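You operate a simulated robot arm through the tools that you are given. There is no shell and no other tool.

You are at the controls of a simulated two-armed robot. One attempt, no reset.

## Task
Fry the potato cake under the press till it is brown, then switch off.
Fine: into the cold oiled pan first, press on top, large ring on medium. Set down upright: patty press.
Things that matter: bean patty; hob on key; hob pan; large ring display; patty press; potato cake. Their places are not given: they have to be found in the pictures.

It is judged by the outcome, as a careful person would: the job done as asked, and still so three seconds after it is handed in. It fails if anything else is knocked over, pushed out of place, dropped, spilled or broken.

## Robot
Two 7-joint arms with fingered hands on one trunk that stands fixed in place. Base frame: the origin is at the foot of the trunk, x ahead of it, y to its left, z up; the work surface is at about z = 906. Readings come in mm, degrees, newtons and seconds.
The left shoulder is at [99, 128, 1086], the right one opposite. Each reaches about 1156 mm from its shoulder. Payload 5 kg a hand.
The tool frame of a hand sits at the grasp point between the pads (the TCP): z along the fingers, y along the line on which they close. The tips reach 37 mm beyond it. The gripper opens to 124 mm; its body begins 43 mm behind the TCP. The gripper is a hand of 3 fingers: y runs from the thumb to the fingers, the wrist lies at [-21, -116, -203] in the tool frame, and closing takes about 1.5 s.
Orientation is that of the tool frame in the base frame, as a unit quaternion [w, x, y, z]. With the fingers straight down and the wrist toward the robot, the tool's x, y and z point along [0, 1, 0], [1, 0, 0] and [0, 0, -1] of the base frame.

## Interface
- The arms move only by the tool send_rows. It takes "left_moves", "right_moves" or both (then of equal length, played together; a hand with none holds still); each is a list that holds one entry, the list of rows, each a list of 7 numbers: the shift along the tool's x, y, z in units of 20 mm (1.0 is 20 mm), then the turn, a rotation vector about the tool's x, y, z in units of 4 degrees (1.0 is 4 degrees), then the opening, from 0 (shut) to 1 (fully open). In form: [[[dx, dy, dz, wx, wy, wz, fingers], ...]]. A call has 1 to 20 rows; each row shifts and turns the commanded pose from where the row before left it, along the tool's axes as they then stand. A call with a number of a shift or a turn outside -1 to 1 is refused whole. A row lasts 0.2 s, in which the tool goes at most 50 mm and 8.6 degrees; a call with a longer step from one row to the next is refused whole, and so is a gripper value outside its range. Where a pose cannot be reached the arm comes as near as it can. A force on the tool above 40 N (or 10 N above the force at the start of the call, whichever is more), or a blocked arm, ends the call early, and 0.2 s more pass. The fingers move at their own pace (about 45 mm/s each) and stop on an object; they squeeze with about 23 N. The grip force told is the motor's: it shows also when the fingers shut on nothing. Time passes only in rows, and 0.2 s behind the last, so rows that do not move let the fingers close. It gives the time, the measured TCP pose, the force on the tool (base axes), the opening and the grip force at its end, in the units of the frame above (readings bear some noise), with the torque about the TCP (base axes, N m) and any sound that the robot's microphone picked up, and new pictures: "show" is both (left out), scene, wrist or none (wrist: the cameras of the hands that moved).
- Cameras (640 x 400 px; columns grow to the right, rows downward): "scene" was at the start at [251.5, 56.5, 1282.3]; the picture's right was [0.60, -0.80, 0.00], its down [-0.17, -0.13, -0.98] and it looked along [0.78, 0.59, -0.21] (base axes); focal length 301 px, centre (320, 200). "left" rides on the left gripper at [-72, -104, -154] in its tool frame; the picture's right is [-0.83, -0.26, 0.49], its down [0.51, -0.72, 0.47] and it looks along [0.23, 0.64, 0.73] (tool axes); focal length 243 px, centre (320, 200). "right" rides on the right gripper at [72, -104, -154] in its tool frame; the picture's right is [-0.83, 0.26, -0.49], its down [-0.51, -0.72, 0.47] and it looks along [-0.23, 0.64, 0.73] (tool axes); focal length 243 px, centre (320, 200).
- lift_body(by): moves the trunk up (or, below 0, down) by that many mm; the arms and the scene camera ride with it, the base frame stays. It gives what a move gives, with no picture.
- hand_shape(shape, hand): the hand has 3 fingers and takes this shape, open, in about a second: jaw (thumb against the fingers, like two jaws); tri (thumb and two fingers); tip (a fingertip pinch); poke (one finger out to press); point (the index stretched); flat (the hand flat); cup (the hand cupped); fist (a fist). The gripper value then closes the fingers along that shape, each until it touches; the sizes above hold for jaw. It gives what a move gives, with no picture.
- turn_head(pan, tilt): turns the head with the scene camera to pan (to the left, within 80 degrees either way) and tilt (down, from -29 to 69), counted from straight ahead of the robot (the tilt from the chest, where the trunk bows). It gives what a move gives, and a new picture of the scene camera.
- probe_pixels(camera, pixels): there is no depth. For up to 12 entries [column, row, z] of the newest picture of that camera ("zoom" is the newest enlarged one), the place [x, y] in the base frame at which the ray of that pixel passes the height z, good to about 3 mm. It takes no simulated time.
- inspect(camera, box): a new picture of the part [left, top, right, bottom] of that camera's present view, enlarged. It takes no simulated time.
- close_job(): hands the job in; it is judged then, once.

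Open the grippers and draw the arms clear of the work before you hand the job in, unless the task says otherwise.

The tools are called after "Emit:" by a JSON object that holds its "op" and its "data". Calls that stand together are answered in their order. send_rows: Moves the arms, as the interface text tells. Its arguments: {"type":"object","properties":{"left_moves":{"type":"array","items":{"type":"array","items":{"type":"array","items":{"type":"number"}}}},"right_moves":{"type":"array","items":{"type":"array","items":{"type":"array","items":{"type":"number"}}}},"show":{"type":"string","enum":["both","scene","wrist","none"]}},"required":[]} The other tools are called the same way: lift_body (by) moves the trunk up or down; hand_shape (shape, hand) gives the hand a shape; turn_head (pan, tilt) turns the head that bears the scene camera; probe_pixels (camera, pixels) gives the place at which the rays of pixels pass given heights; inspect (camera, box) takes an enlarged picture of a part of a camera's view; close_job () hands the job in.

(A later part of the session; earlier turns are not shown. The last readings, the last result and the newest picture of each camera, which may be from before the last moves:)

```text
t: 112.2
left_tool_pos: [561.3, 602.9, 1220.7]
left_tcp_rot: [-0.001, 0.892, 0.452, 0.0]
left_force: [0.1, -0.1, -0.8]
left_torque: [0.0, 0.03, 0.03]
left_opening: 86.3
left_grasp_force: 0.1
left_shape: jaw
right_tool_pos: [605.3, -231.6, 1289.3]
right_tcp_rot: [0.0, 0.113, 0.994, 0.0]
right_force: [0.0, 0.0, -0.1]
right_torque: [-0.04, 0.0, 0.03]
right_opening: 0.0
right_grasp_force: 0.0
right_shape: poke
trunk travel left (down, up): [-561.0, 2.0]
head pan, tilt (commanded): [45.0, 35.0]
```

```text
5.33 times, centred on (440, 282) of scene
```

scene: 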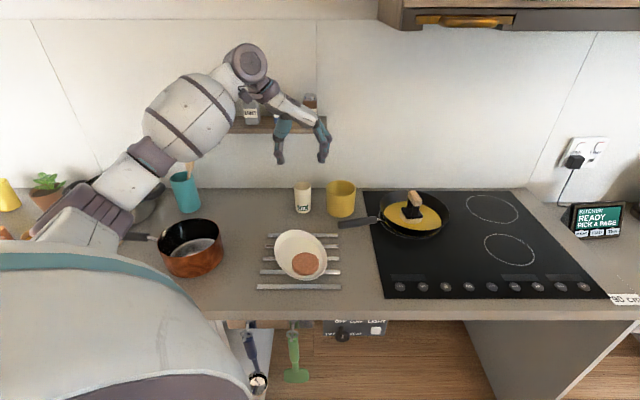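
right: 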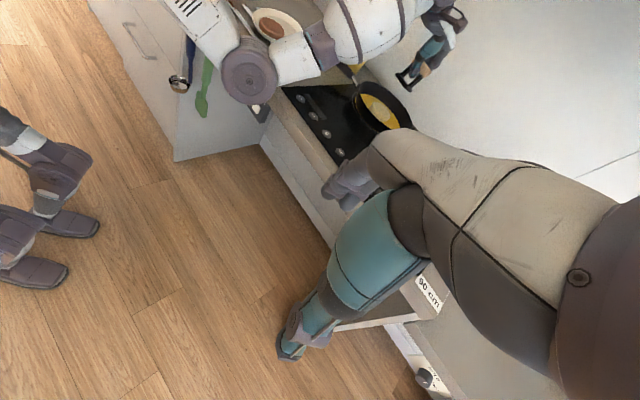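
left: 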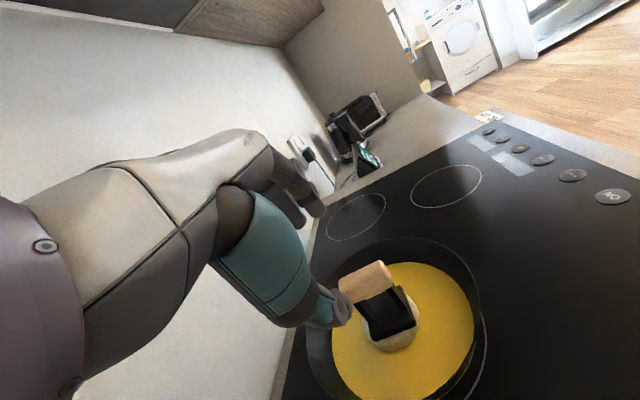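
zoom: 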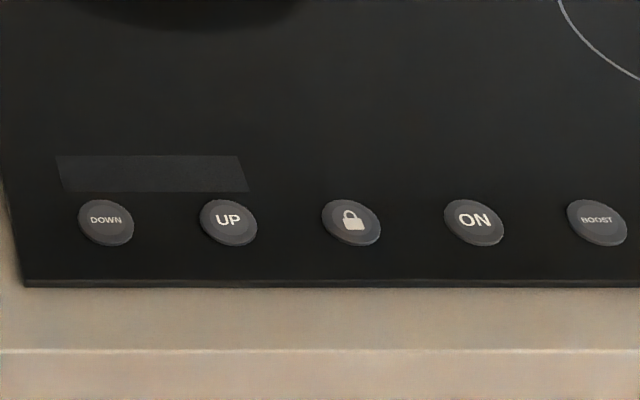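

Emit:
{"op": "probe_pixels", "data": {"camera": "zoom", "pixels": [[106, 221, 914], [228, 221, 914], [351, 221, 914], [474, 221, 914], [597, 221, 914], [106, 221, 918], [228, 221, 918], [351, 221, 918], [474, 221, 918], [474, 221, 910]]}}

```text
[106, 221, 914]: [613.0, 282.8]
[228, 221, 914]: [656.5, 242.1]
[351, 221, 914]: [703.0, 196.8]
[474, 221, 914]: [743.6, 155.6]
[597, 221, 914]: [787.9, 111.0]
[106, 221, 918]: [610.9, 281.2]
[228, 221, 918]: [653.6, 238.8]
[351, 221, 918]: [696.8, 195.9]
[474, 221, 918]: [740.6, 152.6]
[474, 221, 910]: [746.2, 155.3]
```

Keys: ON at about (743,154), UP (656,241), DOWN (612,282), lock (700,197), tops near z=914. I bring the right hand toward ON, turning it +32° and lowering to z≈1130.

Emit:
{"op": "send_rows", "data": {"right_moves": [[[0, 0, 1, 0, 0, 1, 0], [0, 0, 1, 0, 0, 1, 0], [0, 0, 1, 0, 0, 1, 0], [0, 0, 1, 0, 0, 1, 0], [0, 0, 1, 0, 0, 1, 0], [0, 0, 1, 0, 0, 1, 0], [0, 0, 1, 0, 0, 1, 0], [0, 0, 1, 0, 0, 1, 0], [0.47, 1, 0, 0, 0, 0, 0], [0.47, 1, 0, 0, 0, 0, 0], [0.47, 1, 0, 0, 0, 0, 0], [0.47, 1, 0, 0, 0, 0, 0], [0.47, 1, 0, 0, 0, 0, 0], [0.47, 1, 0, 0, 0, 0, 0], [0.47, 1, 0, 0, 0, 0, 0], [0.47, 1, 0, 0, 0, 0, 0], [0.47, 1, 0, 0, 0, 0, 0], [0, 0, 0, 0, 0, 0, 0]]], "show": "both"}}

```text
t: 116.0
left_tool_pos: [561.9, 601.7, 1222.1]
left_tcp_rot: [-0.001, 0.892, 0.451, 0.002]
left_force: [-0.5, 0.2, -0.2]
left_torque: [-0.01, 0.02, -0.01]
left_opening: 86.2
left_grasp_force: 0.0
left_shape: jaw
right_tool_pos: [673.5, -44.6, 1130.8]
right_tcp_rot: [0.0, 0.382, 0.924, 0.0]
right_force: [-0.5, -0.1, 0.5]
right_torque: [0.03, -0.03, 0.01]
right_opening: 0.0
right_grasp_force: 0.1
right_shape: poke
trunk travel left (down, up): [-561.0, 2.0]
head pan, tilt (commanded): [45.0, 35.0]
```

scene: 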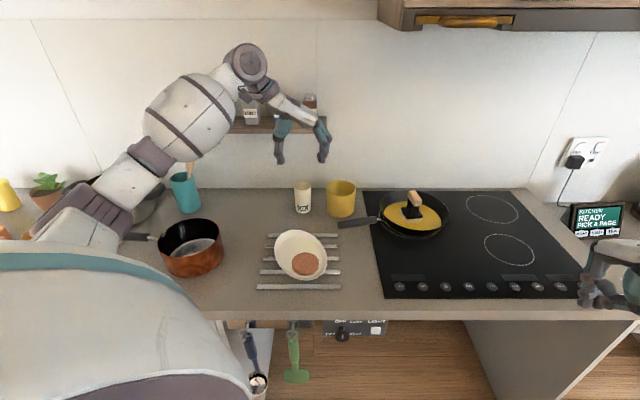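
right: 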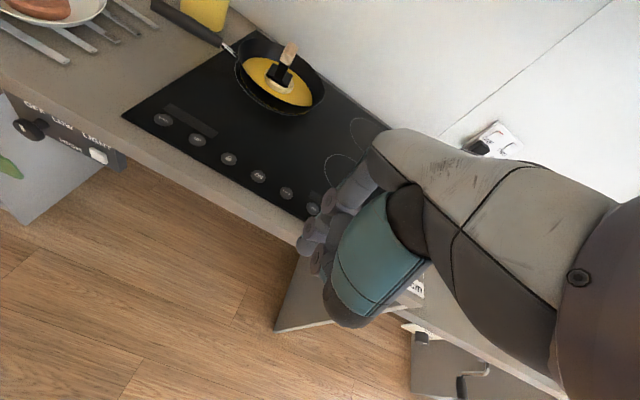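

I look closely at the poke shape in both views.

Emit:
{"op": "inspect", "data": {"camera": "scene", "box": [550, 215, 640, 325]}}

Emit:
{"op": "inspect", "data": {"camera": "right", "box": [270, 120, 470, 340]}}

```text
3.64 times, centred on (595, 270) of scene
```

zoom: 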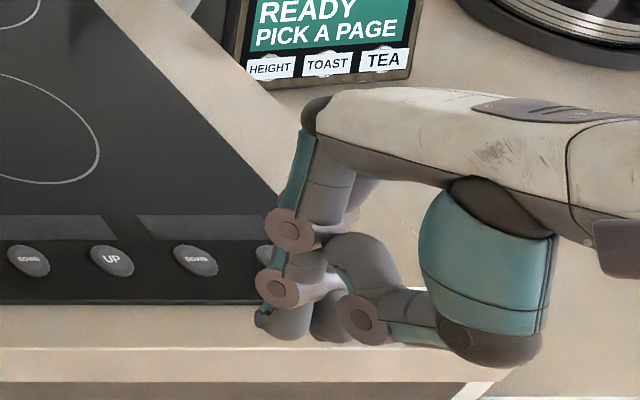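

```text
1.82 times, centred on (370, 230) of right
```

zoom: 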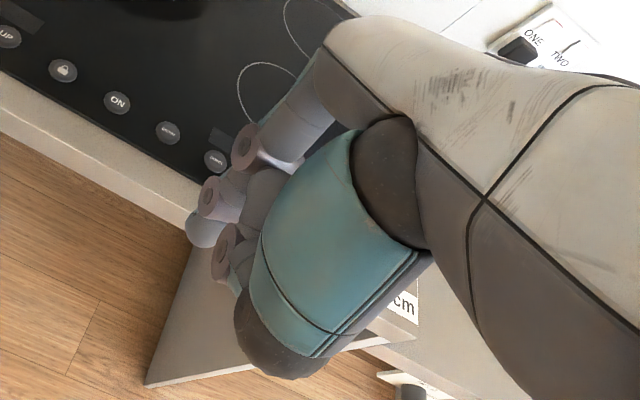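

The index points down with the thumb near it. I try the opening value 1 to see how the poke shape changes, while moving nothing.

Emit:
{"op": "send_rows", "data": {"right_moves": [[[0, 0, 0, 0, 0, 0, 1], [0, 0, 0, 0, 0, 0, 1], [0, 0, 0, 0, 0, 0, 1], [0, 0, 0, 0, 0, 0, 1], [0, 0, 0, 0, 0, 0, 1]]], "show": "none"}}

Emit:
{"op": "inspect", "data": {"camera": "scene", "box": [550, 215, 640, 325]}}

Emit:
{"op": "inspect", "data": {"camera": "right", "box": [270, 120, 470, 340]}}

```text
t: 117.2
left_tool_pos: [563.4, 602.9, 1222.5]
left_tcp_rot: [0.0, 0.892, 0.452, 0.0]
left_force: [0.3, 0.5, -0.3]
left_torque: [0.01, -0.01, -0.03]
left_opening: 86.5
left_grasp_force: 0.1
left_shape: jaw
right_tool_pos: [672.6, -45.7, 1130.2]
right_tcp_rot: [0.0, 0.381, 0.924, 0.001]
right_force: [-0.1, 0.4, -0.5]
right_torque: [0.03, 0.02, 0.0]
right_opening: 0.1
right_grasp_force: 0.0
right_shape: poke
trunk travel left (down, up): [-561.0, 2.0]
head pan, tilt (commanded): [45.0, 35.0]
```

```text
3.64 times, centred on (595, 270) of scene
```

zoom: 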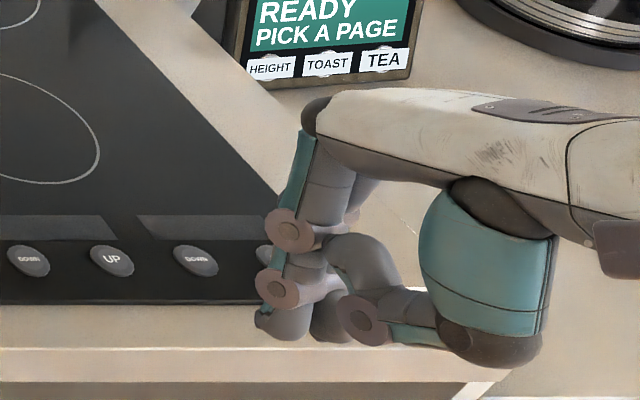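

```text
1.82 times, centred on (370, 230) of right
```

zoom: 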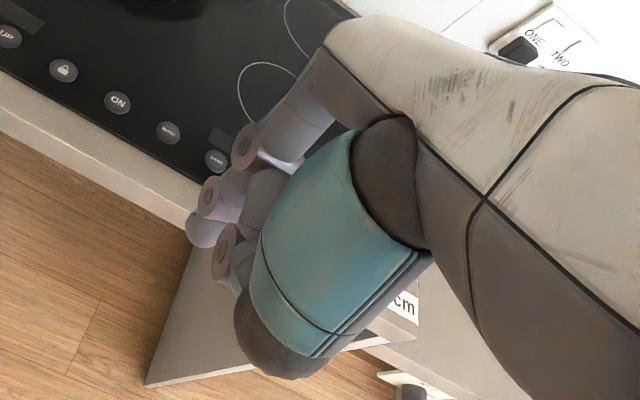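

The shape is unchanged, so that is the poke pose. I check my triangulated fingertip offset with a scene probe.

Emit:
{"op": "probe_pixels", "data": {"camera": "scene", "pixels": [[585.4, 307.9, 1093], [585.4, 307.9, 1098], [585.4, 304, 1098], [585.4, 307.9, 1085]]}}

Emit:
{"op": "probe_pixels", "data": {"camera": "right", "pixels": [[305.7, 246.5, 1093], [305.7, 246.5, 1098], [305.7, 246.5, 1085]]}}

```text
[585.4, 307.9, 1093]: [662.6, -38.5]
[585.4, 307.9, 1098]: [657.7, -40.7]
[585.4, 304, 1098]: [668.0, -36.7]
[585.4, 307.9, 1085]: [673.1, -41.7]
```

```text
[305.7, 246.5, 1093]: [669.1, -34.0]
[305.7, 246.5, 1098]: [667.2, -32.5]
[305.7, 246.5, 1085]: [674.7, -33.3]
```

The fingertip is about (−4.5,+9.5,−38) from the TCP. I move so that the tip is above ON (743,154) and lower to about z=1000.

Emit:
{"op": "send_rows", "data": {"right_moves": [[[0.407, 0.937, 0, 0, 0, 0, 0], [0.407, 0.937, 0, 0, 0, 0, 0], [0.407, 0.937, 0, 0, 0, 0, 0], [0.407, 0.937, 0, 0, 0, 0, 0], [0.407, 0.937, 0, 0, 0, 0, 0], [0.407, 0.937, 0, 0, 0, 0, 0], [0.407, 0.937, 0, 0, 0, 0, 0], [0.407, 0.937, 0, 0, 0, 0, 0], [0.407, 0.937, 0, 0, 0, 0, 0], [0.407, 0.937, 0, 0, 0, 0, 0], [0, 0, 1, 0, 0, 0, 0], [0, 0, 1, 0, 0, 0, 0], [0, 0, 1, 0, 0, 0, 0], [0, 0, 1, 0, 0, 0, 0], [0, 0, 1, 0, 0, 0, 0], [0, 0, 1, 0, 0, 0, 0], [0, 0, 0, 0, 0, 0, 0], [0, 0, 0, 0, 0, 0, 0]]], "show": "both"}}

Emit:
{"op": "inspect", "data": {"camera": "scene", "box": [400, 230, 520, 310]}}

Emit:
{"op": "inspect", "data": {"camera": "right", "box": [200, 180, 400, 320]}}

```text
t: 121.0
left_tool_pos: [562.5, 601.6, 1221.2]
left_tcp_rot: [0.001, 0.892, 0.452, 0.002]
left_force: [0.2, -0.1, 0.8]
left_torque: [0.01, -0.01, -0.04]
left_opening: 86.3
left_grasp_force: 0.1
left_shape: jaw
right_tool_pos: [749.4, 145.0, 1010.7]
right_tcp_rot: [0.0, 0.383, 0.924, 0.0]
right_force: [0.5, -0.1, -0.5]
right_torque: [-0.01, 0.0, 0.01]
right_opening: 0.0
right_grasp_force: 0.0
right_shape: poke
trunk travel left (down, up): [-561.0, 2.0]
head pan, tilt (commanded): [45.0, 35.0]
```

scene: 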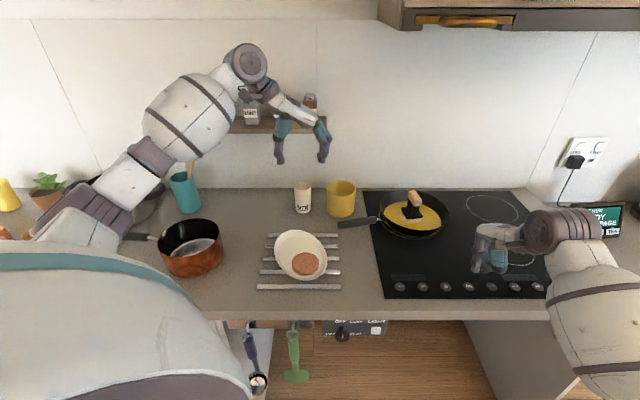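
right: 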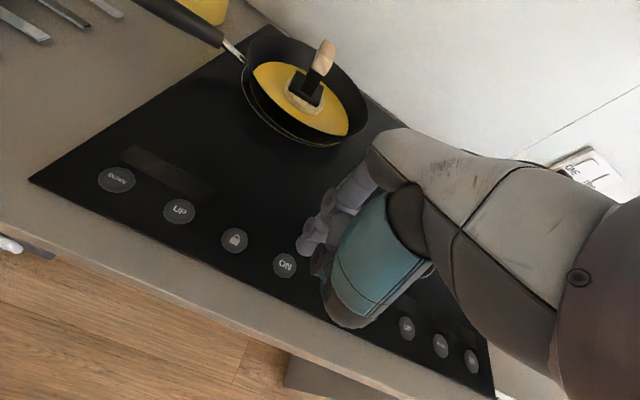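

```text
5.00 times, centred on (460, 270) of scene
```

zoom: 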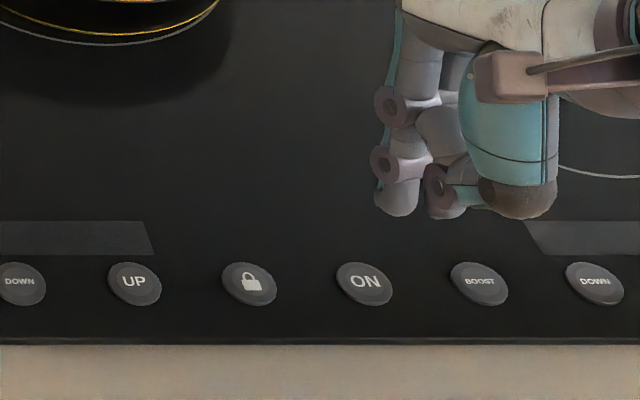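

```text
2.86 times, centred on (300, 250) of right
```

zoom: 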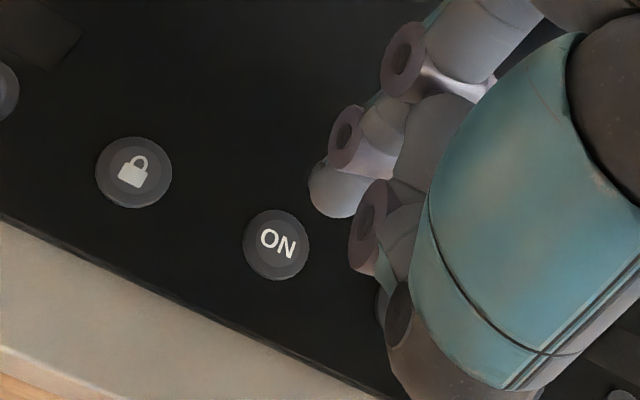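

Emit:
{"op": "probe_pixels", "data": {"camera": "scene", "pixels": [[475, 272.6, 972], [475, 272.6, 975], [475, 272.6, 970], [469, 286.6, 914]]}}

Emit:
{"op": "probe_pixels", "data": {"camera": "right", "pixels": [[306, 246, 972], [284.8, 265.2, 914], [284.8, 265.2, 910]]}}

```text
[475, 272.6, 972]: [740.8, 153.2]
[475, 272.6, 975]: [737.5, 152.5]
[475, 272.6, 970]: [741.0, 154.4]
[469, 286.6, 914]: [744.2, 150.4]
```

```text
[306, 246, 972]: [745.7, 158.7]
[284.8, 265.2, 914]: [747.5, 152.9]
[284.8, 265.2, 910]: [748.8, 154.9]
```

The tip (743,155) is over ON (745,152). I lower 50 mm with a tiny correction, then feel for contact.

Emit:
{"op": "send_rows", "data": {"right_moves": [[[-0.17, 0, 0.8, 0, 0, 0, 0], [0, 0, 0.8, 0, 0, 0, 0], [0, 0, 0.8, 0, 0, 0, 0], [0, 0, 0, 0, 0, 0, 0]]], "show": "both"}}

Emit:
{"op": "inspect", "data": {"camera": "scene", "box": [430, 240, 510, 310]}}

Emit:
{"op": "inspect", "data": {"camera": "right", "box": [240, 190, 360, 310]}}

```text
t: 122.0
left_tool_pos: [561.8, 601.8, 1221.7]
left_tcp_rot: [0.0, 0.892, 0.452, 0.002]
left_force: [-0.6, 0.6, 0.6]
left_torque: [-0.02, 0.0, 0.04]
left_opening: 86.3
left_grasp_force: 0.0
left_shape: jaw
right_tool_pos: [750.9, 142.3, 963.1]
right_tcp_rot: [-0.001, 0.383, 0.924, 0.0]
right_force: [-0.5, -0.3, 0.5]
right_torque: [0.02, 0.01, 0.01]
right_opening: 0.0
right_grasp_force: 0.0
right_shape: poke
trunk travel left (down, up): [-561.0, 2.0]
head pan, tilt (commanded): [45.0, 35.0]
```

scene: 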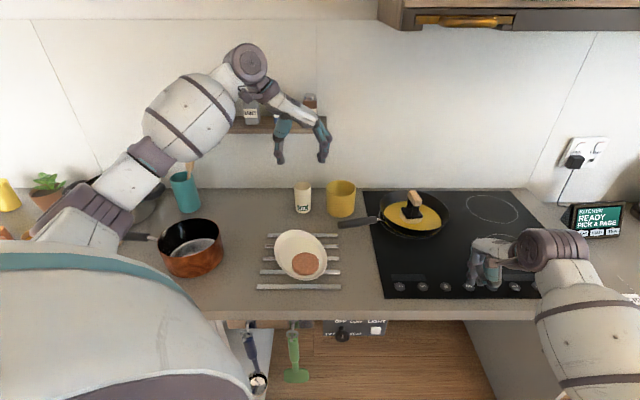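
right: 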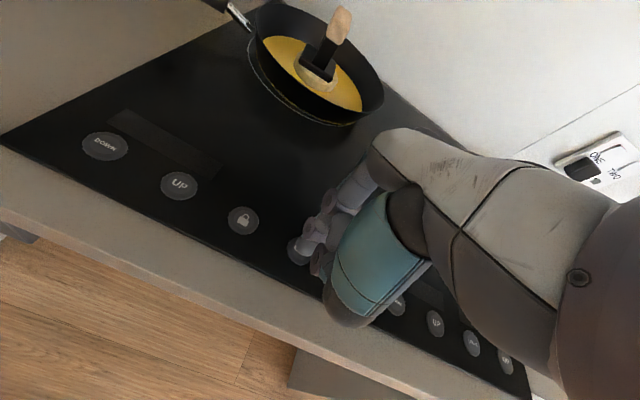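

```text
5.71 times, centred on (470, 275) of scene
```

zoom: 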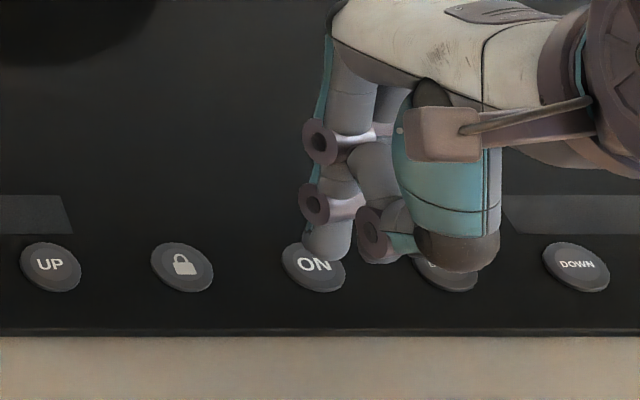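

```text
3.33 times, centred on (300, 250) of right
```

zoom: 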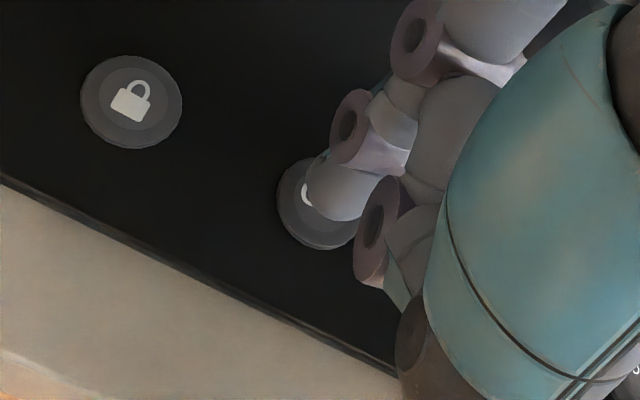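

The tip is over ON in both views. I press down slowly.

Emit:
{"op": "send_rows", "data": {"right_moves": [[[0, 0, 0.15, 0, 0, 0, 0], [0, 0, 0.15, 0, 0, 0, 0], [0, 0, 0.1, 0, 0, 0, 0], [0, 0, 0, 0, 0, 0, 0]]], "show": "none"}}

```text
t: 123.0
left_tool_pos: [561.6, 602.1, 1221.0]
left_tcp_rot: [0.0, 0.893, 0.451, 0.0]
left_force: [-0.5, -0.1, -0.9]
left_torque: [-0.02, -0.01, 0.0]
left_opening: 86.5
left_grasp_force: 0.1
left_shape: jaw
right_tool_pos: [750.5, 142.7, 953.9]
right_tcp_rot: [0.0, 0.383, 0.924, 0.0]
right_force: [-0.6, -0.1, -0.2]
right_torque: [-0.01, 0.02, 0.02]
right_opening: 0.0
right_grasp_force: 0.1
right_shape: poke
trunk travel left (down, up): [-561.0, 2.0]
head pan, tilt (commanded): [45.0, 35.0]
```

Emit:
{"op": "send_rows", "data": {"right_moves": [[[0, 0, 0.1, 0, 0, 0, 0], [0, 0, 0.1, 0, 0, 0, 0], [0, 0, 0, 0, 0, 0, 0]]], "show": "none"}}

```text
t: 123.8
left_tool_pos: [562.0, 602.2, 1220.9]
left_tcp_rot: [-0.001, 0.892, 0.452, 0.001]
left_force: [-0.8, 0.3, 0.1]
left_torque: [-0.01, 0.0, -0.03]
left_opening: 86.3
left_grasp_force: 0.1
left_shape: jaw
right_tool_pos: [750.5, 143.0, 949.9]
right_tcp_rot: [0.0, 0.383, 0.924, 0.0]
right_force: [-0.7, 0.3, 0.4]
right_torque: [-0.01, 0.02, 0.01]
right_opening: 0.1
right_grasp_force: 0.2
right_shape: poke
trunk travel left (down, up): [-561.0, 2.0]
head pan, tilt (commanded): [45.0, 35.0]
```

Still no contact at z=950; I continue in 2 mm steps.

Emit:
{"op": "send_rows", "data": {"right_moves": [[[0, 0, 0.1, 0, 0, 0, 0], [0, 0, 0.1, 0, 0, 0, 0], [0, 0, 0, 0, 0, 0, 0]]], "show": "wrist"}}

Emit:
{"op": "inspect", "data": {"camera": "scene", "box": [380, 240, 510, 310]}}

```text
t: 124.7
left_tool_pos: [562.6, 602.8, 1221.4]
left_tcp_rot: [0.0, 0.892, 0.452, 0.001]
left_force: [-0.1, 1.0, 0.5]
left_torque: [-0.02, 0.0, 0.02]
left_opening: 86.5
left_grasp_force: 0.0
left_shape: jaw
right_tool_pos: [750.3, 142.2, 946.4]
right_tcp_rot: [0.0, 0.383, 0.924, 0.0]
right_force: [0.7, 0.8, 0.1]
right_torque: [0.0, 0.02, 0.0]
right_opening: 0.0
right_grasp_force: 0.0
right_shape: poke
trunk travel left (down, up): [-561.0, 2.0]
head pan, tilt (commanded): [45.0, 35.0]
```

right: 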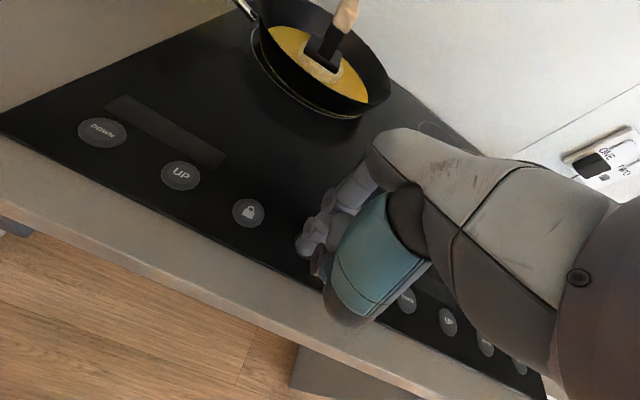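

```text
4.92 times, centred on (445, 275) of scene
```

zoom: 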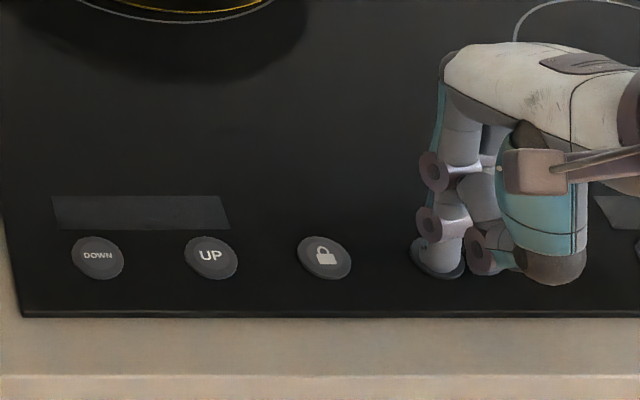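

The tip covers the key but no force yet; I keep lowering.

Emit:
{"op": "send_rows", "data": {"right_moves": [[[0, 0, 0.1, 0, 0, 0, 0], [0, 0, 0.1, 0, 0, 0, 0], [0, 0, 0, 0, 0, 0, 0]]], "show": "none"}}

Emit:
{"op": "inspect", "data": {"camera": "scene", "box": [380, 240, 510, 310]}}

```text
t: 125.5
left_tool_pos: [563.0, 601.6, 1222.0]
left_tcp_rot: [0.0, 0.892, 0.452, 0.002]
left_force: [-0.6, -0.4, 0.6]
left_torque: [-0.01, -0.03, 0.01]
left_opening: 86.5
left_grasp_force: 0.0
left_shape: jaw
right_tool_pos: [751.6, 143.6, 944.6]
right_tcp_rot: [0.0, 0.383, 0.924, 0.002]
right_force: [2.5, -0.6, 7.8]
right_torque: [-0.12, -0.15, -0.01]
right_opening: 0.0
right_grasp_force: 0.0
right_shape: poke
trunk travel left (down, up): [-561.0, 2.0]
head pan, tilt (commanded): [45.0, 35.0]
```

```text
4.92 times, centred on (445, 275) of scene
```

zoom: 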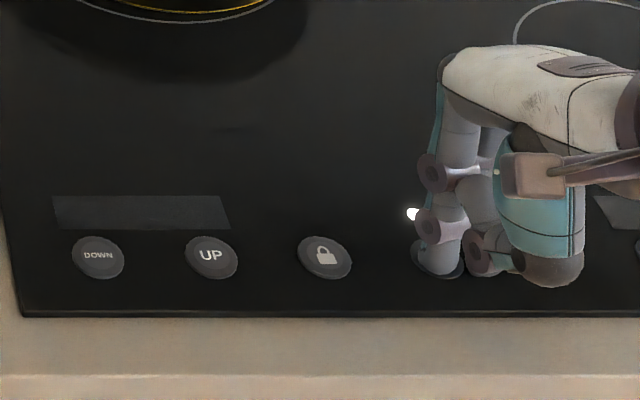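

Contact at 7.8 N and a white light has lit at zoom (413,213) by the ON key. I raise the finger and look at the displays.

Emit:
{"op": "send_rows", "data": {"right_moves": [[[0, 0, -0.5, 0, 0, 0, 0], [0, 0, -1, 0, 0, 0, 0], [0, 0, 0, 0, 0, 0, 0]]], "show": "scene"}}

Emit:
{"op": "inspect", "data": {"camera": "scene", "box": [380, 240, 510, 310]}}

```text
t: 126.2
left_tool_pos: [561.8, 602.2, 1220.1]
left_tcp_rot: [-0.001, 0.892, 0.452, 0.001]
left_force: [0.2, 0.6, 0.0]
left_torque: [-0.01, 0.01, 0.03]
left_opening: 86.4
left_grasp_force: 0.0
left_shape: jaw
right_tool_pos: [750.5, 141.8, 970.1]
right_tcp_rot: [0.0, 0.383, 0.924, 0.0]
right_force: [-0.3, -1.0, -0.5]
right_torque: [0.0, -0.02, 0.02]
right_opening: 0.0
right_grasp_force: 0.0
right_shape: poke
trunk travel left (down, up): [-561.0, 2.0]
head pan, tilt (commanded): [45.0, 35.0]
```

scene: 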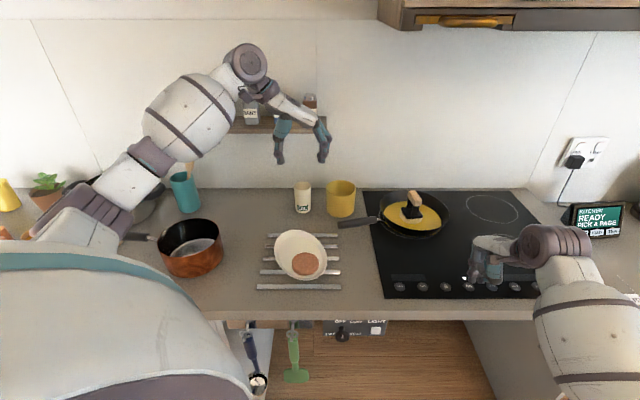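

```text
4.92 times, centred on (445, 275) of scene
```

zoom: 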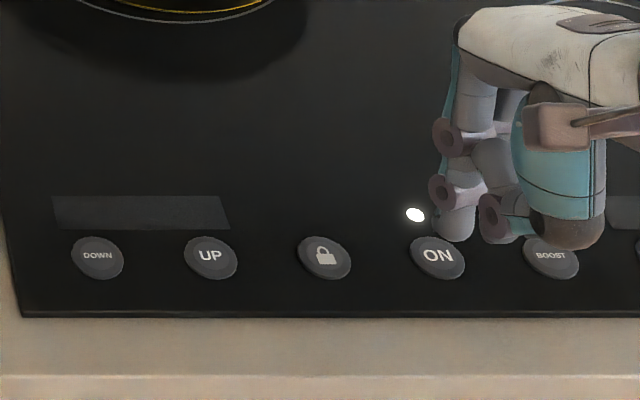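

The hob is on (light at (413,213)). Now I move 123 mm along the tool's x to be over the left UP key, and lower to just above it.

Emit:
{"op": "send_rows", "data": {"right_moves": [[[0.877, 0, 0, 0, 0, 0, 0], [0.877, 0, 0, 0, 0, 0, 0], [0.877, 0, 0, 0, 0, 0, 0], [0.877, 0, 0, 0, 0, 0, 0], [0.877, 0, 0, 0, 0, 0, 0], [0.877, 0, 0, 0, 0, 0, 0], [0.877, 0, 0, 0, 0, 0, 0], [0, 0, 0.5, 0, 0, 0, 0], [0, 0, 0.4, 0, 0, 0, 0], [0, 0, 0, 0, 0, 0, 0]]], "show": "both"}}

Emit:
{"op": "inspect", "data": {"camera": "scene", "box": [380, 240, 510, 310]}}

Emit:
{"op": "inspect", "data": {"camera": "right", "box": [200, 180, 360, 310]}}

```text
t: 128.4
left_tool_pos: [562.3, 601.7, 1220.9]
left_tcp_rot: [0.0, 0.892, 0.452, 0.001]
left_force: [-0.1, -0.7, -0.1]
left_torque: [-0.01, 0.01, 0.01]
left_opening: 86.2
left_grasp_force: 0.0
left_shape: jaw
right_tool_pos: [663.3, 229.6, 953.8]
right_tcp_rot: [-0.001, 0.382, 0.924, 0.0]
right_force: [0.3, 0.1, -0.2]
right_torque: [-0.01, 0.01, 0.0]
right_opening: 0.0
right_grasp_force: 0.0
right_shape: poke
trunk travel left (down, up): [-561.0, 2.0]
head pan, tilt (commanded): [45.0, 35.0]
```

scene: 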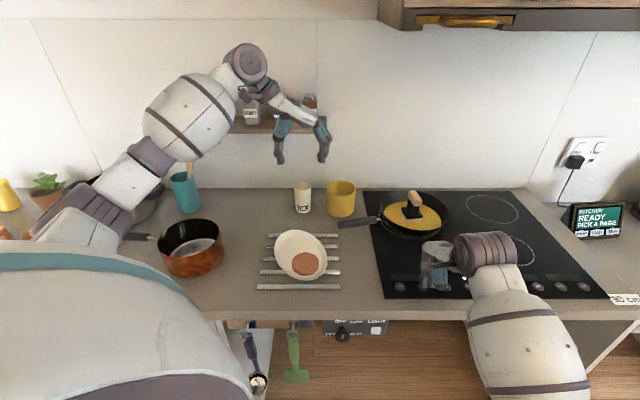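
right: 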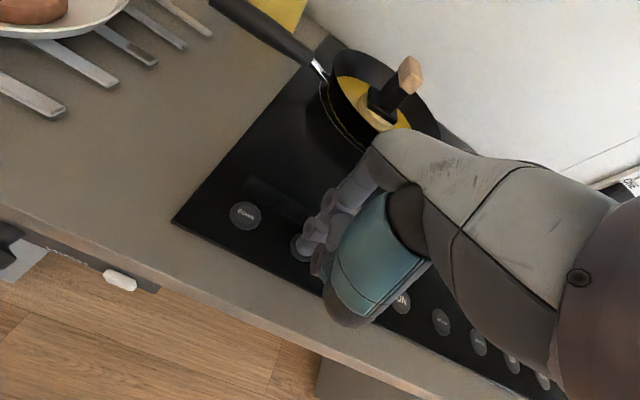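

```text
4.92 times, centred on (445, 275) of scene
```

zoom: 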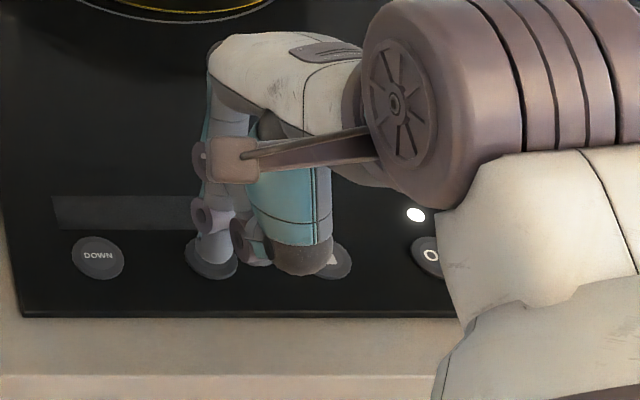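

```text
3.08 times, centred on (280, 245) of right
```

zoom: 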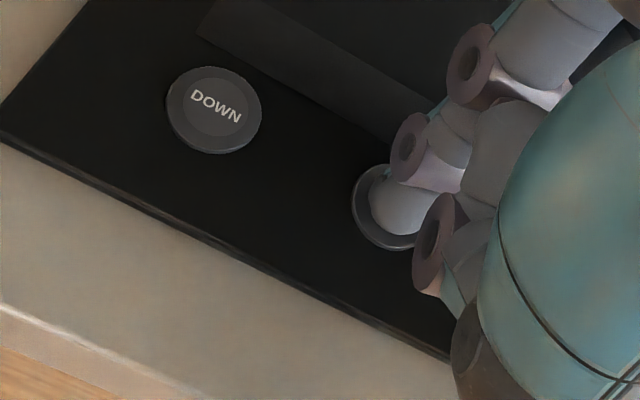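

The tip is over UP. I press down about 11 mm to touch it, then release.

Emit:
{"op": "send_rows", "data": {"right_moves": [[[0, 0, 0.2, 0, 0, 0, 0], [0, 0, 0.2, 0, 0, 0, 0], [0, 0, 0.18, 0, 0, 0, 0], [0, 0, 0, 0, 0, 0, 0]]], "show": "none"}}

Emit:
{"op": "inspect", "data": {"camera": "scene", "box": [380, 240, 510, 310]}}

```text
t: 129.4
left_tool_pos: [561.2, 602.9, 1221.6]
left_tcp_rot: [0.001, 0.892, 0.452, 0.002]
left_force: [-0.5, -0.3, -0.5]
left_torque: [-0.01, 0.01, -0.02]
left_opening: 86.3
left_grasp_force: 0.2
left_shape: jaw
right_tool_pos: [663.9, 228.8, 944.4]
right_tcp_rot: [0.001, 0.383, 0.924, 0.002]
right_force: [1.3, 0.7, 8.4]
right_torque: [-0.02, -0.07, 0.02]
right_opening: 0.0
right_grasp_force: 0.2
right_shape: poke
trunk travel left (down, up): [-561.0, 2.0]
head pan, tilt (commanded): [45.0, 35.0]
```

```text
4.92 times, centred on (445, 275) of scene
```

zoom: 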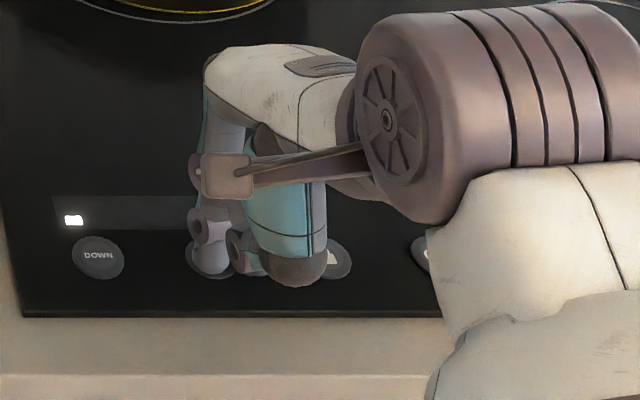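

One bar lit on the large ring's display at zoom (73,220). I release and press again to see the spacing of the bars.

Emit:
{"op": "send_rows", "data": {"right_moves": [[[0, 0, -0.4, 0, 0, 0, 0], [0, 0, 0, 0, 0, 0, 0], [0, 0, 0.4, 0, 0, 0, 0], [0, 0, 0, 0, 0, 0, 0], [0, 0, -0.4, 0, 0, 0, 0], [0, 0, 0, 0, 0, 0, 0]]], "show": "none"}}

Emit:
{"op": "inspect", "data": {"camera": "scene", "box": [380, 250, 450, 300]}}

Emit:
{"op": "inspect", "data": {"camera": "right", "box": [200, 160, 360, 290]}}

```text
t: 130.8
left_tool_pos: [562.0, 601.9, 1221.5]
left_tcp_rot: [0.0, 0.893, 0.451, 0.001]
left_force: [0.1, 0.2, 0.6]
left_torque: [-0.01, -0.04, 0.04]
left_opening: 86.4
left_grasp_force: 0.1
left_shape: jaw
right_tool_pos: [662.9, 230.8, 949.0]
right_tcp_rot: [0.0, 0.382, 0.924, 0.0]
right_force: [-0.1, -0.1, 0.1]
right_torque: [0.04, 0.0, -0.01]
right_opening: 0.0
right_grasp_force: 0.1
right_shape: poke
trunk travel left (down, up): [-561.0, 2.0]
head pan, tilt (commanded): [45.0, 35.0]
```

```text
8.00 times, centred on (415, 275) of scene
```

zoom: 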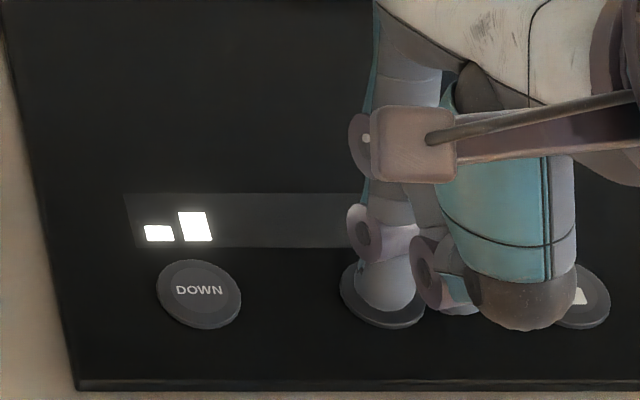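

```text
3.08 times, centred on (280, 225) of right
```

zoom: 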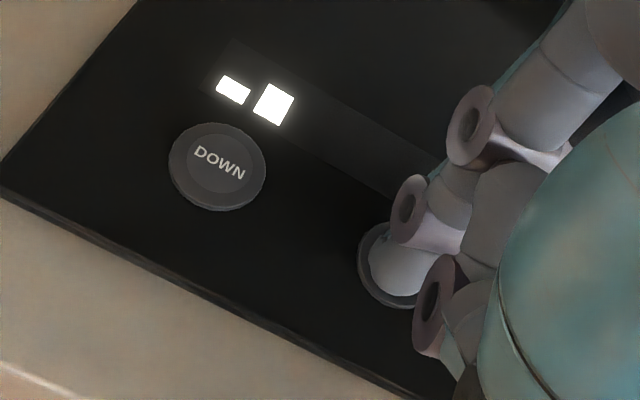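

Two bars of rising height are lit (heights 15 and 29 of a 52 px display), so a third would fill it: two of three looks like medium. I enlarge the display strongly to look for unlit segments.

Emit:
{"op": "inspect", "data": {"camera": "right", "box": [245, 165, 315, 215]}}

Emit:
{"op": "inspect", "data": {"camera": "scene", "box": [392, 268, 432, 288]}}

```text
8.00 times, centred on (280, 190) of right
```

zoom: 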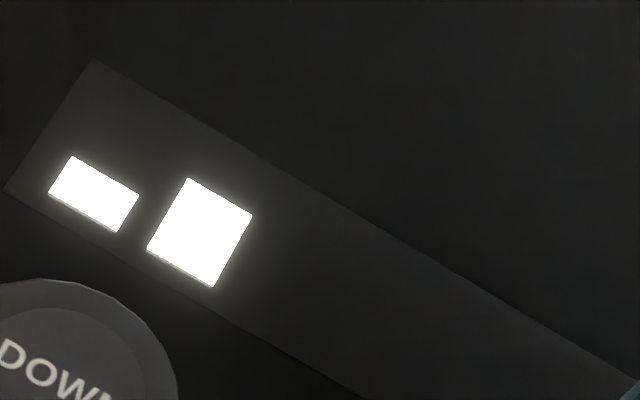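

```text
16.00 times, centred on (412, 278) of scene
```

zoom: 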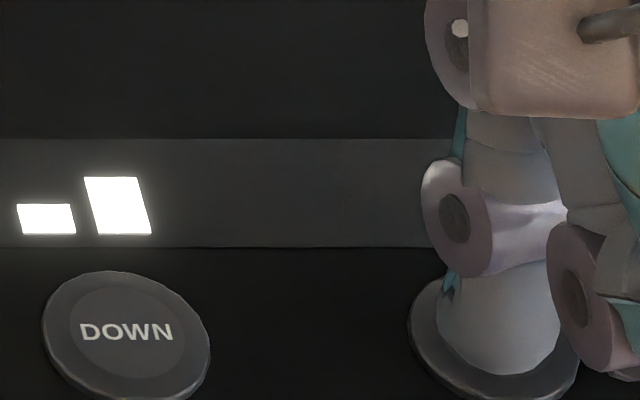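

The display can only hold three rising bars, so two bars is medium. I go back over the ON key, ready to switch off, and watch the cake.

Emit:
{"op": "send_rows", "data": {"right_moves": [[[0, 0, -0.8, 0, 0, 0, 0], [-0.877, 0, 0, 0, 0, 0, 0], [-0.877, 0, 0, 0, 0, 0, 0], [-0.877, 0, 0, 0, 0, 0, 0], [-0.877, 0, 0, 0, 0, 0, 0], [-0.877, 0, 0, 0, 0, 0, 0], [-0.877, 0, 0, 0, 0, 0, 0], [-0.877, 0, 0, 0, 0, 0, 0], [0, 0, 0, 0, 0, 0, 0]]], "show": "scene"}}

Emit:
{"op": "inspect", "data": {"camera": "scene", "box": [370, 180, 510, 310]}}

Emit:
{"op": "inspect", "data": {"camera": "scene", "box": [380, 180, 450, 240]}}

```text
t: 132.8
left_tool_pos: [562.0, 601.8, 1221.1]
left_tcp_rot: [0.001, 0.892, 0.452, 0.002]
left_force: [0.3, 0.1, 0.0]
left_torque: [0.0, 0.0, 0.01]
left_opening: 86.3
left_grasp_force: 0.1
left_shape: jaw
right_tool_pos: [750.7, 142.5, 967.1]
right_tcp_rot: [-0.001, 0.382, 0.924, 0.0]
right_force: [-0.6, 0.2, -0.1]
right_torque: [-0.01, 0.0, 0.01]
right_opening: 0.0
right_grasp_force: 0.0
right_shape: poke
trunk travel left (down, up): [-561.0, 2.0]
head pan, tilt (commanded): [45.0, 35.0]
```

scene: 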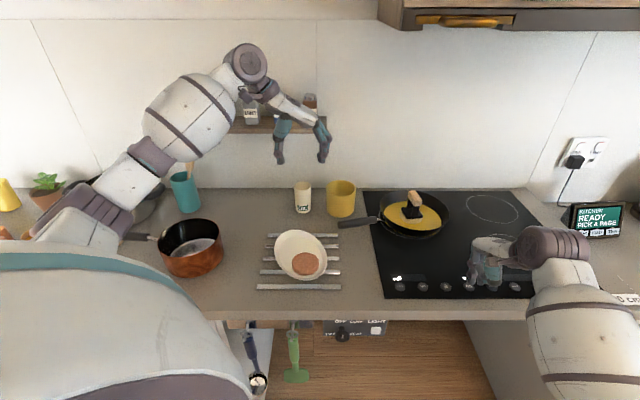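

```text
3.08 times, centred on (440, 245) of scene
```

zoom: 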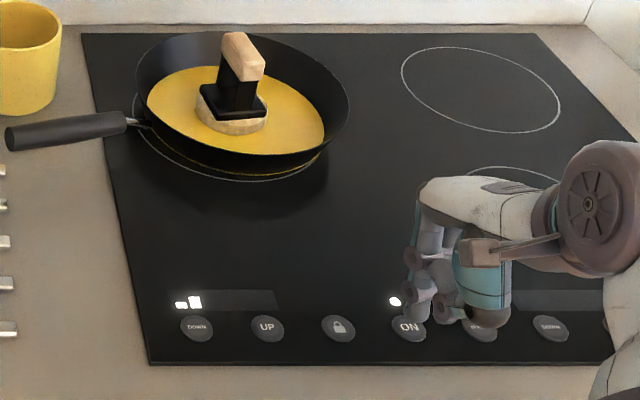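

```text
6.67 times, centred on (415, 210) of scene
```

zoom: 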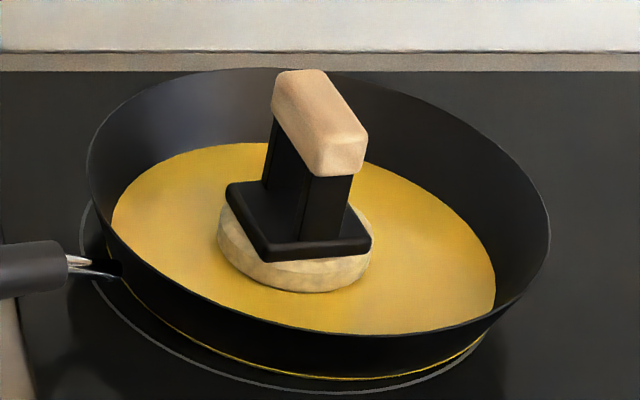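

Two bars stay lit and the cake is still pale. I wait with both hands still and watch.

Emit:
{"op": "send_rows", "data": {"right_moves": [[[0, 0, 0, 0, 0, 0, 0], [0, 0, 0, 0, 0, 0, 0], [0, 0, 0, 0, 0, 0, 0], [0, 0, 0, 0, 0, 0, 0], [0, 0, 0, 0, 0, 0, 0], [0, 0, 0, 0, 0, 0, 0], [0, 0, 0, 0, 0, 0, 0], [0, 0, 0, 0, 0, 0, 0], [0, 0, 0, 0, 0, 0, 0], [0, 0, 0, 0, 0, 0, 0], [0, 0, 0, 0, 0, 0, 0], [0, 0, 0, 0, 0, 0, 0], [0, 0, 0, 0, 0, 0, 0], [0, 0, 0, 0, 0, 0, 0], [0, 0, 0, 0, 0, 0, 0], [0, 0, 0, 0, 0, 0, 0], [0, 0, 0, 0, 0, 0, 0], [0, 0, 0, 0, 0, 0, 0], [0, 0, 0, 0, 0, 0, 0], [0, 0, 0, 0, 0, 0, 0]]], "show": "none"}}

Emit:
{"op": "inspect", "data": {"camera": "scene", "box": [380, 180, 450, 240]}}

```text
t: 137.1
left_tool_pos: [563.5, 602.4, 1221.0]
left_tcp_rot: [0.0, 0.892, 0.452, 0.001]
left_force: [0.6, -0.5, 0.7]
left_torque: [-0.03, -0.01, 0.02]
left_opening: 86.5
left_grasp_force: 0.1
left_shape: jaw
right_tool_pos: [749.7, 142.2, 966.3]
right_tcp_rot: [0.0, 0.382, 0.924, 0.001]
right_force: [1.2, 0.5, 0.2]
right_torque: [-0.01, -0.02, -0.03]
right_opening: 0.0
right_grasp_force: 0.1
right_shape: poke
trunk travel left (down, up): [-561.0, 2.0]
head pan, tilt (commanded): [45.0, 35.0]
```

```text
6.67 times, centred on (415, 210) of scene
```

zoom: 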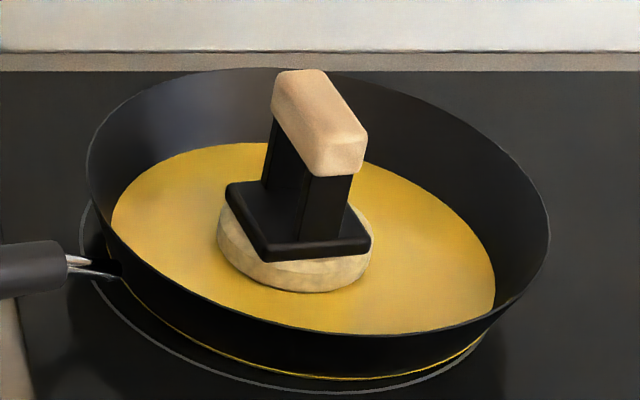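

The cake is still pale at t=137. I keep waiting.

Emit:
{"op": "send_rows", "data": {"right_moves": [[[0, 0, 0, 0, 0, 0, 0], [0, 0, 0, 0, 0, 0, 0], [0, 0, 0, 0, 0, 0, 0], [0, 0, 0, 0, 0, 0, 0], [0, 0, 0, 0, 0, 0, 0], [0, 0, 0, 0, 0, 0, 0], [0, 0, 0, 0, 0, 0, 0], [0, 0, 0, 0, 0, 0, 0], [0, 0, 0, 0, 0, 0, 0], [0, 0, 0, 0, 0, 0, 0], [0, 0, 0, 0, 0, 0, 0], [0, 0, 0, 0, 0, 0, 0], [0, 0, 0, 0, 0, 0, 0], [0, 0, 0, 0, 0, 0, 0], [0, 0, 0, 0, 0, 0, 0], [0, 0, 0, 0, 0, 0, 0], [0, 0, 0, 0, 0, 0, 0], [0, 0, 0, 0, 0, 0, 0], [0, 0, 0, 0, 0, 0, 0], [0, 0, 0, 0, 0, 0, 0]]], "show": "none"}}

Emit:
{"op": "inspect", "data": {"camera": "scene", "box": [380, 180, 450, 240]}}

```text
t: 141.2
left_tool_pos: [562.3, 603.4, 1220.6]
left_tcp_rot: [0.0, 0.892, 0.451, 0.001]
left_force: [0.5, 0.5, -0.3]
left_torque: [0.0, 0.02, 0.02]
left_opening: 86.2
left_grasp_force: 0.0
left_shape: jaw
right_tool_pos: [749.5, 143.4, 966.3]
right_tcp_rot: [0.0, 0.383, 0.924, 0.001]
right_force: [-0.1, -0.5, -0.6]
right_torque: [0.0, -0.04, 0.0]
right_opening: 0.1
right_grasp_force: 0.1
right_shape: poke
trunk travel left (down, up): [-561.0, 2.0]
head pan, tilt (commanded): [45.0, 35.0]
```

```text
6.67 times, centred on (415, 210) of scene
```

zoom: 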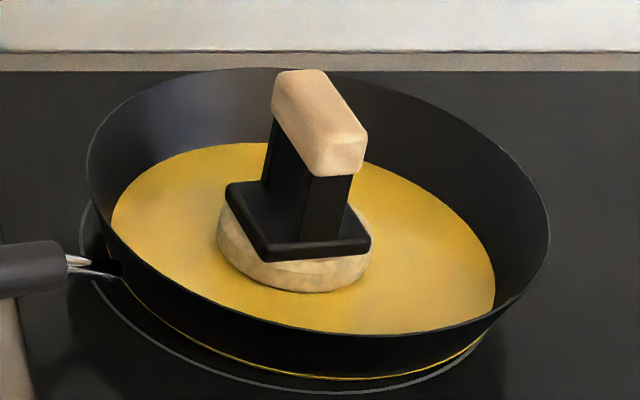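

Still pale, no sound yet at t=141. I wait on and also check the display.

Emit:
{"op": "send_rows", "data": {"right_moves": [[[0, 0, 0, 0, 0, 0, 0], [0, 0, 0, 0, 0, 0, 0], [0, 0, 0, 0, 0, 0, 0], [0, 0, 0, 0, 0, 0, 0], [0, 0, 0, 0, 0, 0, 0], [0, 0, 0, 0, 0, 0, 0], [0, 0, 0, 0, 0, 0, 0], [0, 0, 0, 0, 0, 0, 0], [0, 0, 0, 0, 0, 0, 0], [0, 0, 0, 0, 0, 0, 0], [0, 0, 0, 0, 0, 0, 0], [0, 0, 0, 0, 0, 0, 0], [0, 0, 0, 0, 0, 0, 0], [0, 0, 0, 0, 0, 0, 0], [0, 0, 0, 0, 0, 0, 0], [0, 0, 0, 0, 0, 0, 0], [0, 0, 0, 0, 0, 0, 0], [0, 0, 0, 0, 0, 0, 0], [0, 0, 0, 0, 0, 0, 0], [0, 0, 0, 0, 0, 0, 0]]], "show": "none"}}

Emit:
{"op": "inspect", "data": {"camera": "scene", "box": [370, 180, 510, 310]}}

Emit:
{"op": "inspect", "data": {"camera": "scene", "box": [395, 195, 435, 230]}}

```text
t: 145.4
left_tool_pos: [562.0, 601.9, 1220.4]
left_tcp_rot: [0.0, 0.892, 0.452, 0.0]
left_force: [-0.6, 0.1, 0.4]
left_torque: [-0.01, 0.02, -0.05]
left_opening: 86.3
left_grasp_force: 0.1
left_shape: jaw
right_tool_pos: [749.2, 142.3, 966.6]
right_tcp_rot: [0.0, 0.382, 0.924, 0.0]
right_force: [-0.1, 0.0, 0.1]
right_torque: [-0.03, 0.03, -0.01]
right_opening: 0.0
right_grasp_force: 0.0
right_shape: poke
trunk travel left (down, up): [-561.0, 2.0]
head pan, tilt (commanded): [45.0, 35.0]
```

```text
3.08 times, centred on (440, 245) of scene
```

zoom: 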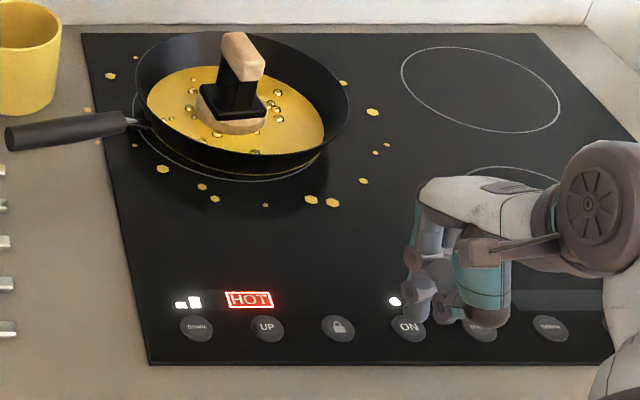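

```text
11.43 times, centred on (415, 212) of scene
```

zoom: 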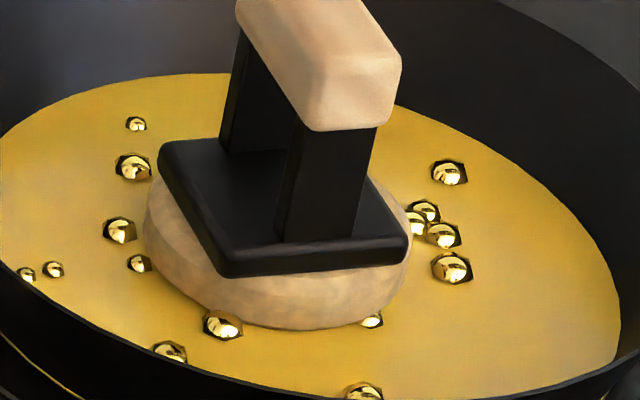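

The oil now bubbles, "HOT" shows beside the two bars, and the cake starts to turn tan. I watch more closely, two seconds at a time.

Emit:
{"op": "send_rows", "data": {"right_moves": [[[0, 0, 0, 0, 0, 0, 0], [0, 0, 0, 0, 0, 0, 0], [0, 0, 0, 0, 0, 0, 0], [0, 0, 0, 0, 0, 0, 0], [0, 0, 0, 0, 0, 0, 0], [0, 0, 0, 0, 0, 0, 0], [0, 0, 0, 0, 0, 0, 0], [0, 0, 0, 0, 0, 0, 0], [0, 0, 0, 0, 0, 0, 0], [0, 0, 0, 0, 0, 0, 0]]], "show": "none"}}

Emit:
{"op": "inspect", "data": {"camera": "scene", "box": [395, 195, 435, 230]}}

```text
t: 147.7
left_tool_pos: [562.9, 602.2, 1221.2]
left_tcp_rot: [0.0, 0.892, 0.452, 0.0]
left_force: [0.6, 0.1, 0.2]
left_torque: [-0.01, 0.01, -0.03]
left_opening: 86.4
left_grasp_force: 0.1
left_shape: jaw
right_tool_pos: [750.1, 143.0, 966.5]
right_tcp_rot: [0.0, 0.383, 0.924, 0.0]
right_force: [0.7, -0.1, -0.6]
right_torque: [0.0, 0.01, -0.01]
right_opening: 0.0
right_grasp_force: 0.1
right_shape: poke
trunk travel left (down, up): [-561.0, 2.0]
head pan, tilt (commanded): [45.0, 35.0]
```

```text
11.43 times, centred on (415, 212) of scene
```

zoom: 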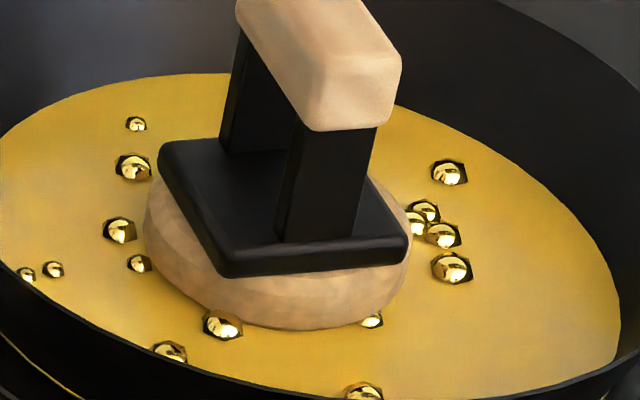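

Slightly darker tan. I wait another two seconds.

Emit:
{"op": "send_rows", "data": {"right_moves": [[[0, 0, 0, 0, 0, 0, 0], [0, 0, 0, 0, 0, 0, 0], [0, 0, 0, 0, 0, 0, 0], [0, 0, 0, 0, 0, 0, 0], [0, 0, 0, 0, 0, 0, 0], [0, 0, 0, 0, 0, 0, 0], [0, 0, 0, 0, 0, 0, 0], [0, 0, 0, 0, 0, 0, 0], [0, 0, 0, 0, 0, 0, 0], [0, 0, 0, 0, 0, 0, 0]]], "show": "none"}}

Emit:
{"op": "inspect", "data": {"camera": "scene", "box": [395, 195, 435, 230]}}

```text
t: 149.8
left_tool_pos: [561.3, 601.7, 1222.3]
left_tcp_rot: [0.0, 0.892, 0.451, 0.001]
left_force: [-0.4, -0.4, -0.9]
left_torque: [0.01, -0.01, 0.0]
left_opening: 86.5
left_grasp_force: 0.0
left_shape: jaw
right_tool_pos: [749.4, 142.8, 967.8]
right_tcp_rot: [0.0, 0.382, 0.924, 0.0]
right_force: [0.3, -0.4, -0.3]
right_torque: [-0.03, 0.0, 0.03]
right_opening: 0.0
right_grasp_force: 0.0
right_shape: poke
trunk travel left (down, up): [-561.0, 2.0]
head pan, tilt (commanded): [45.0, 35.0]
```

```text
11.43 times, centred on (415, 212) of scene
```

zoom: 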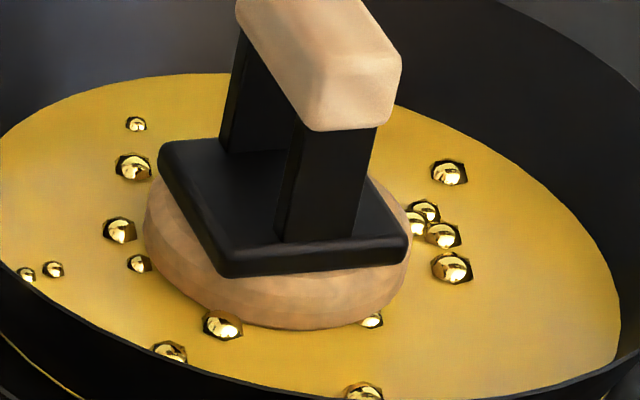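

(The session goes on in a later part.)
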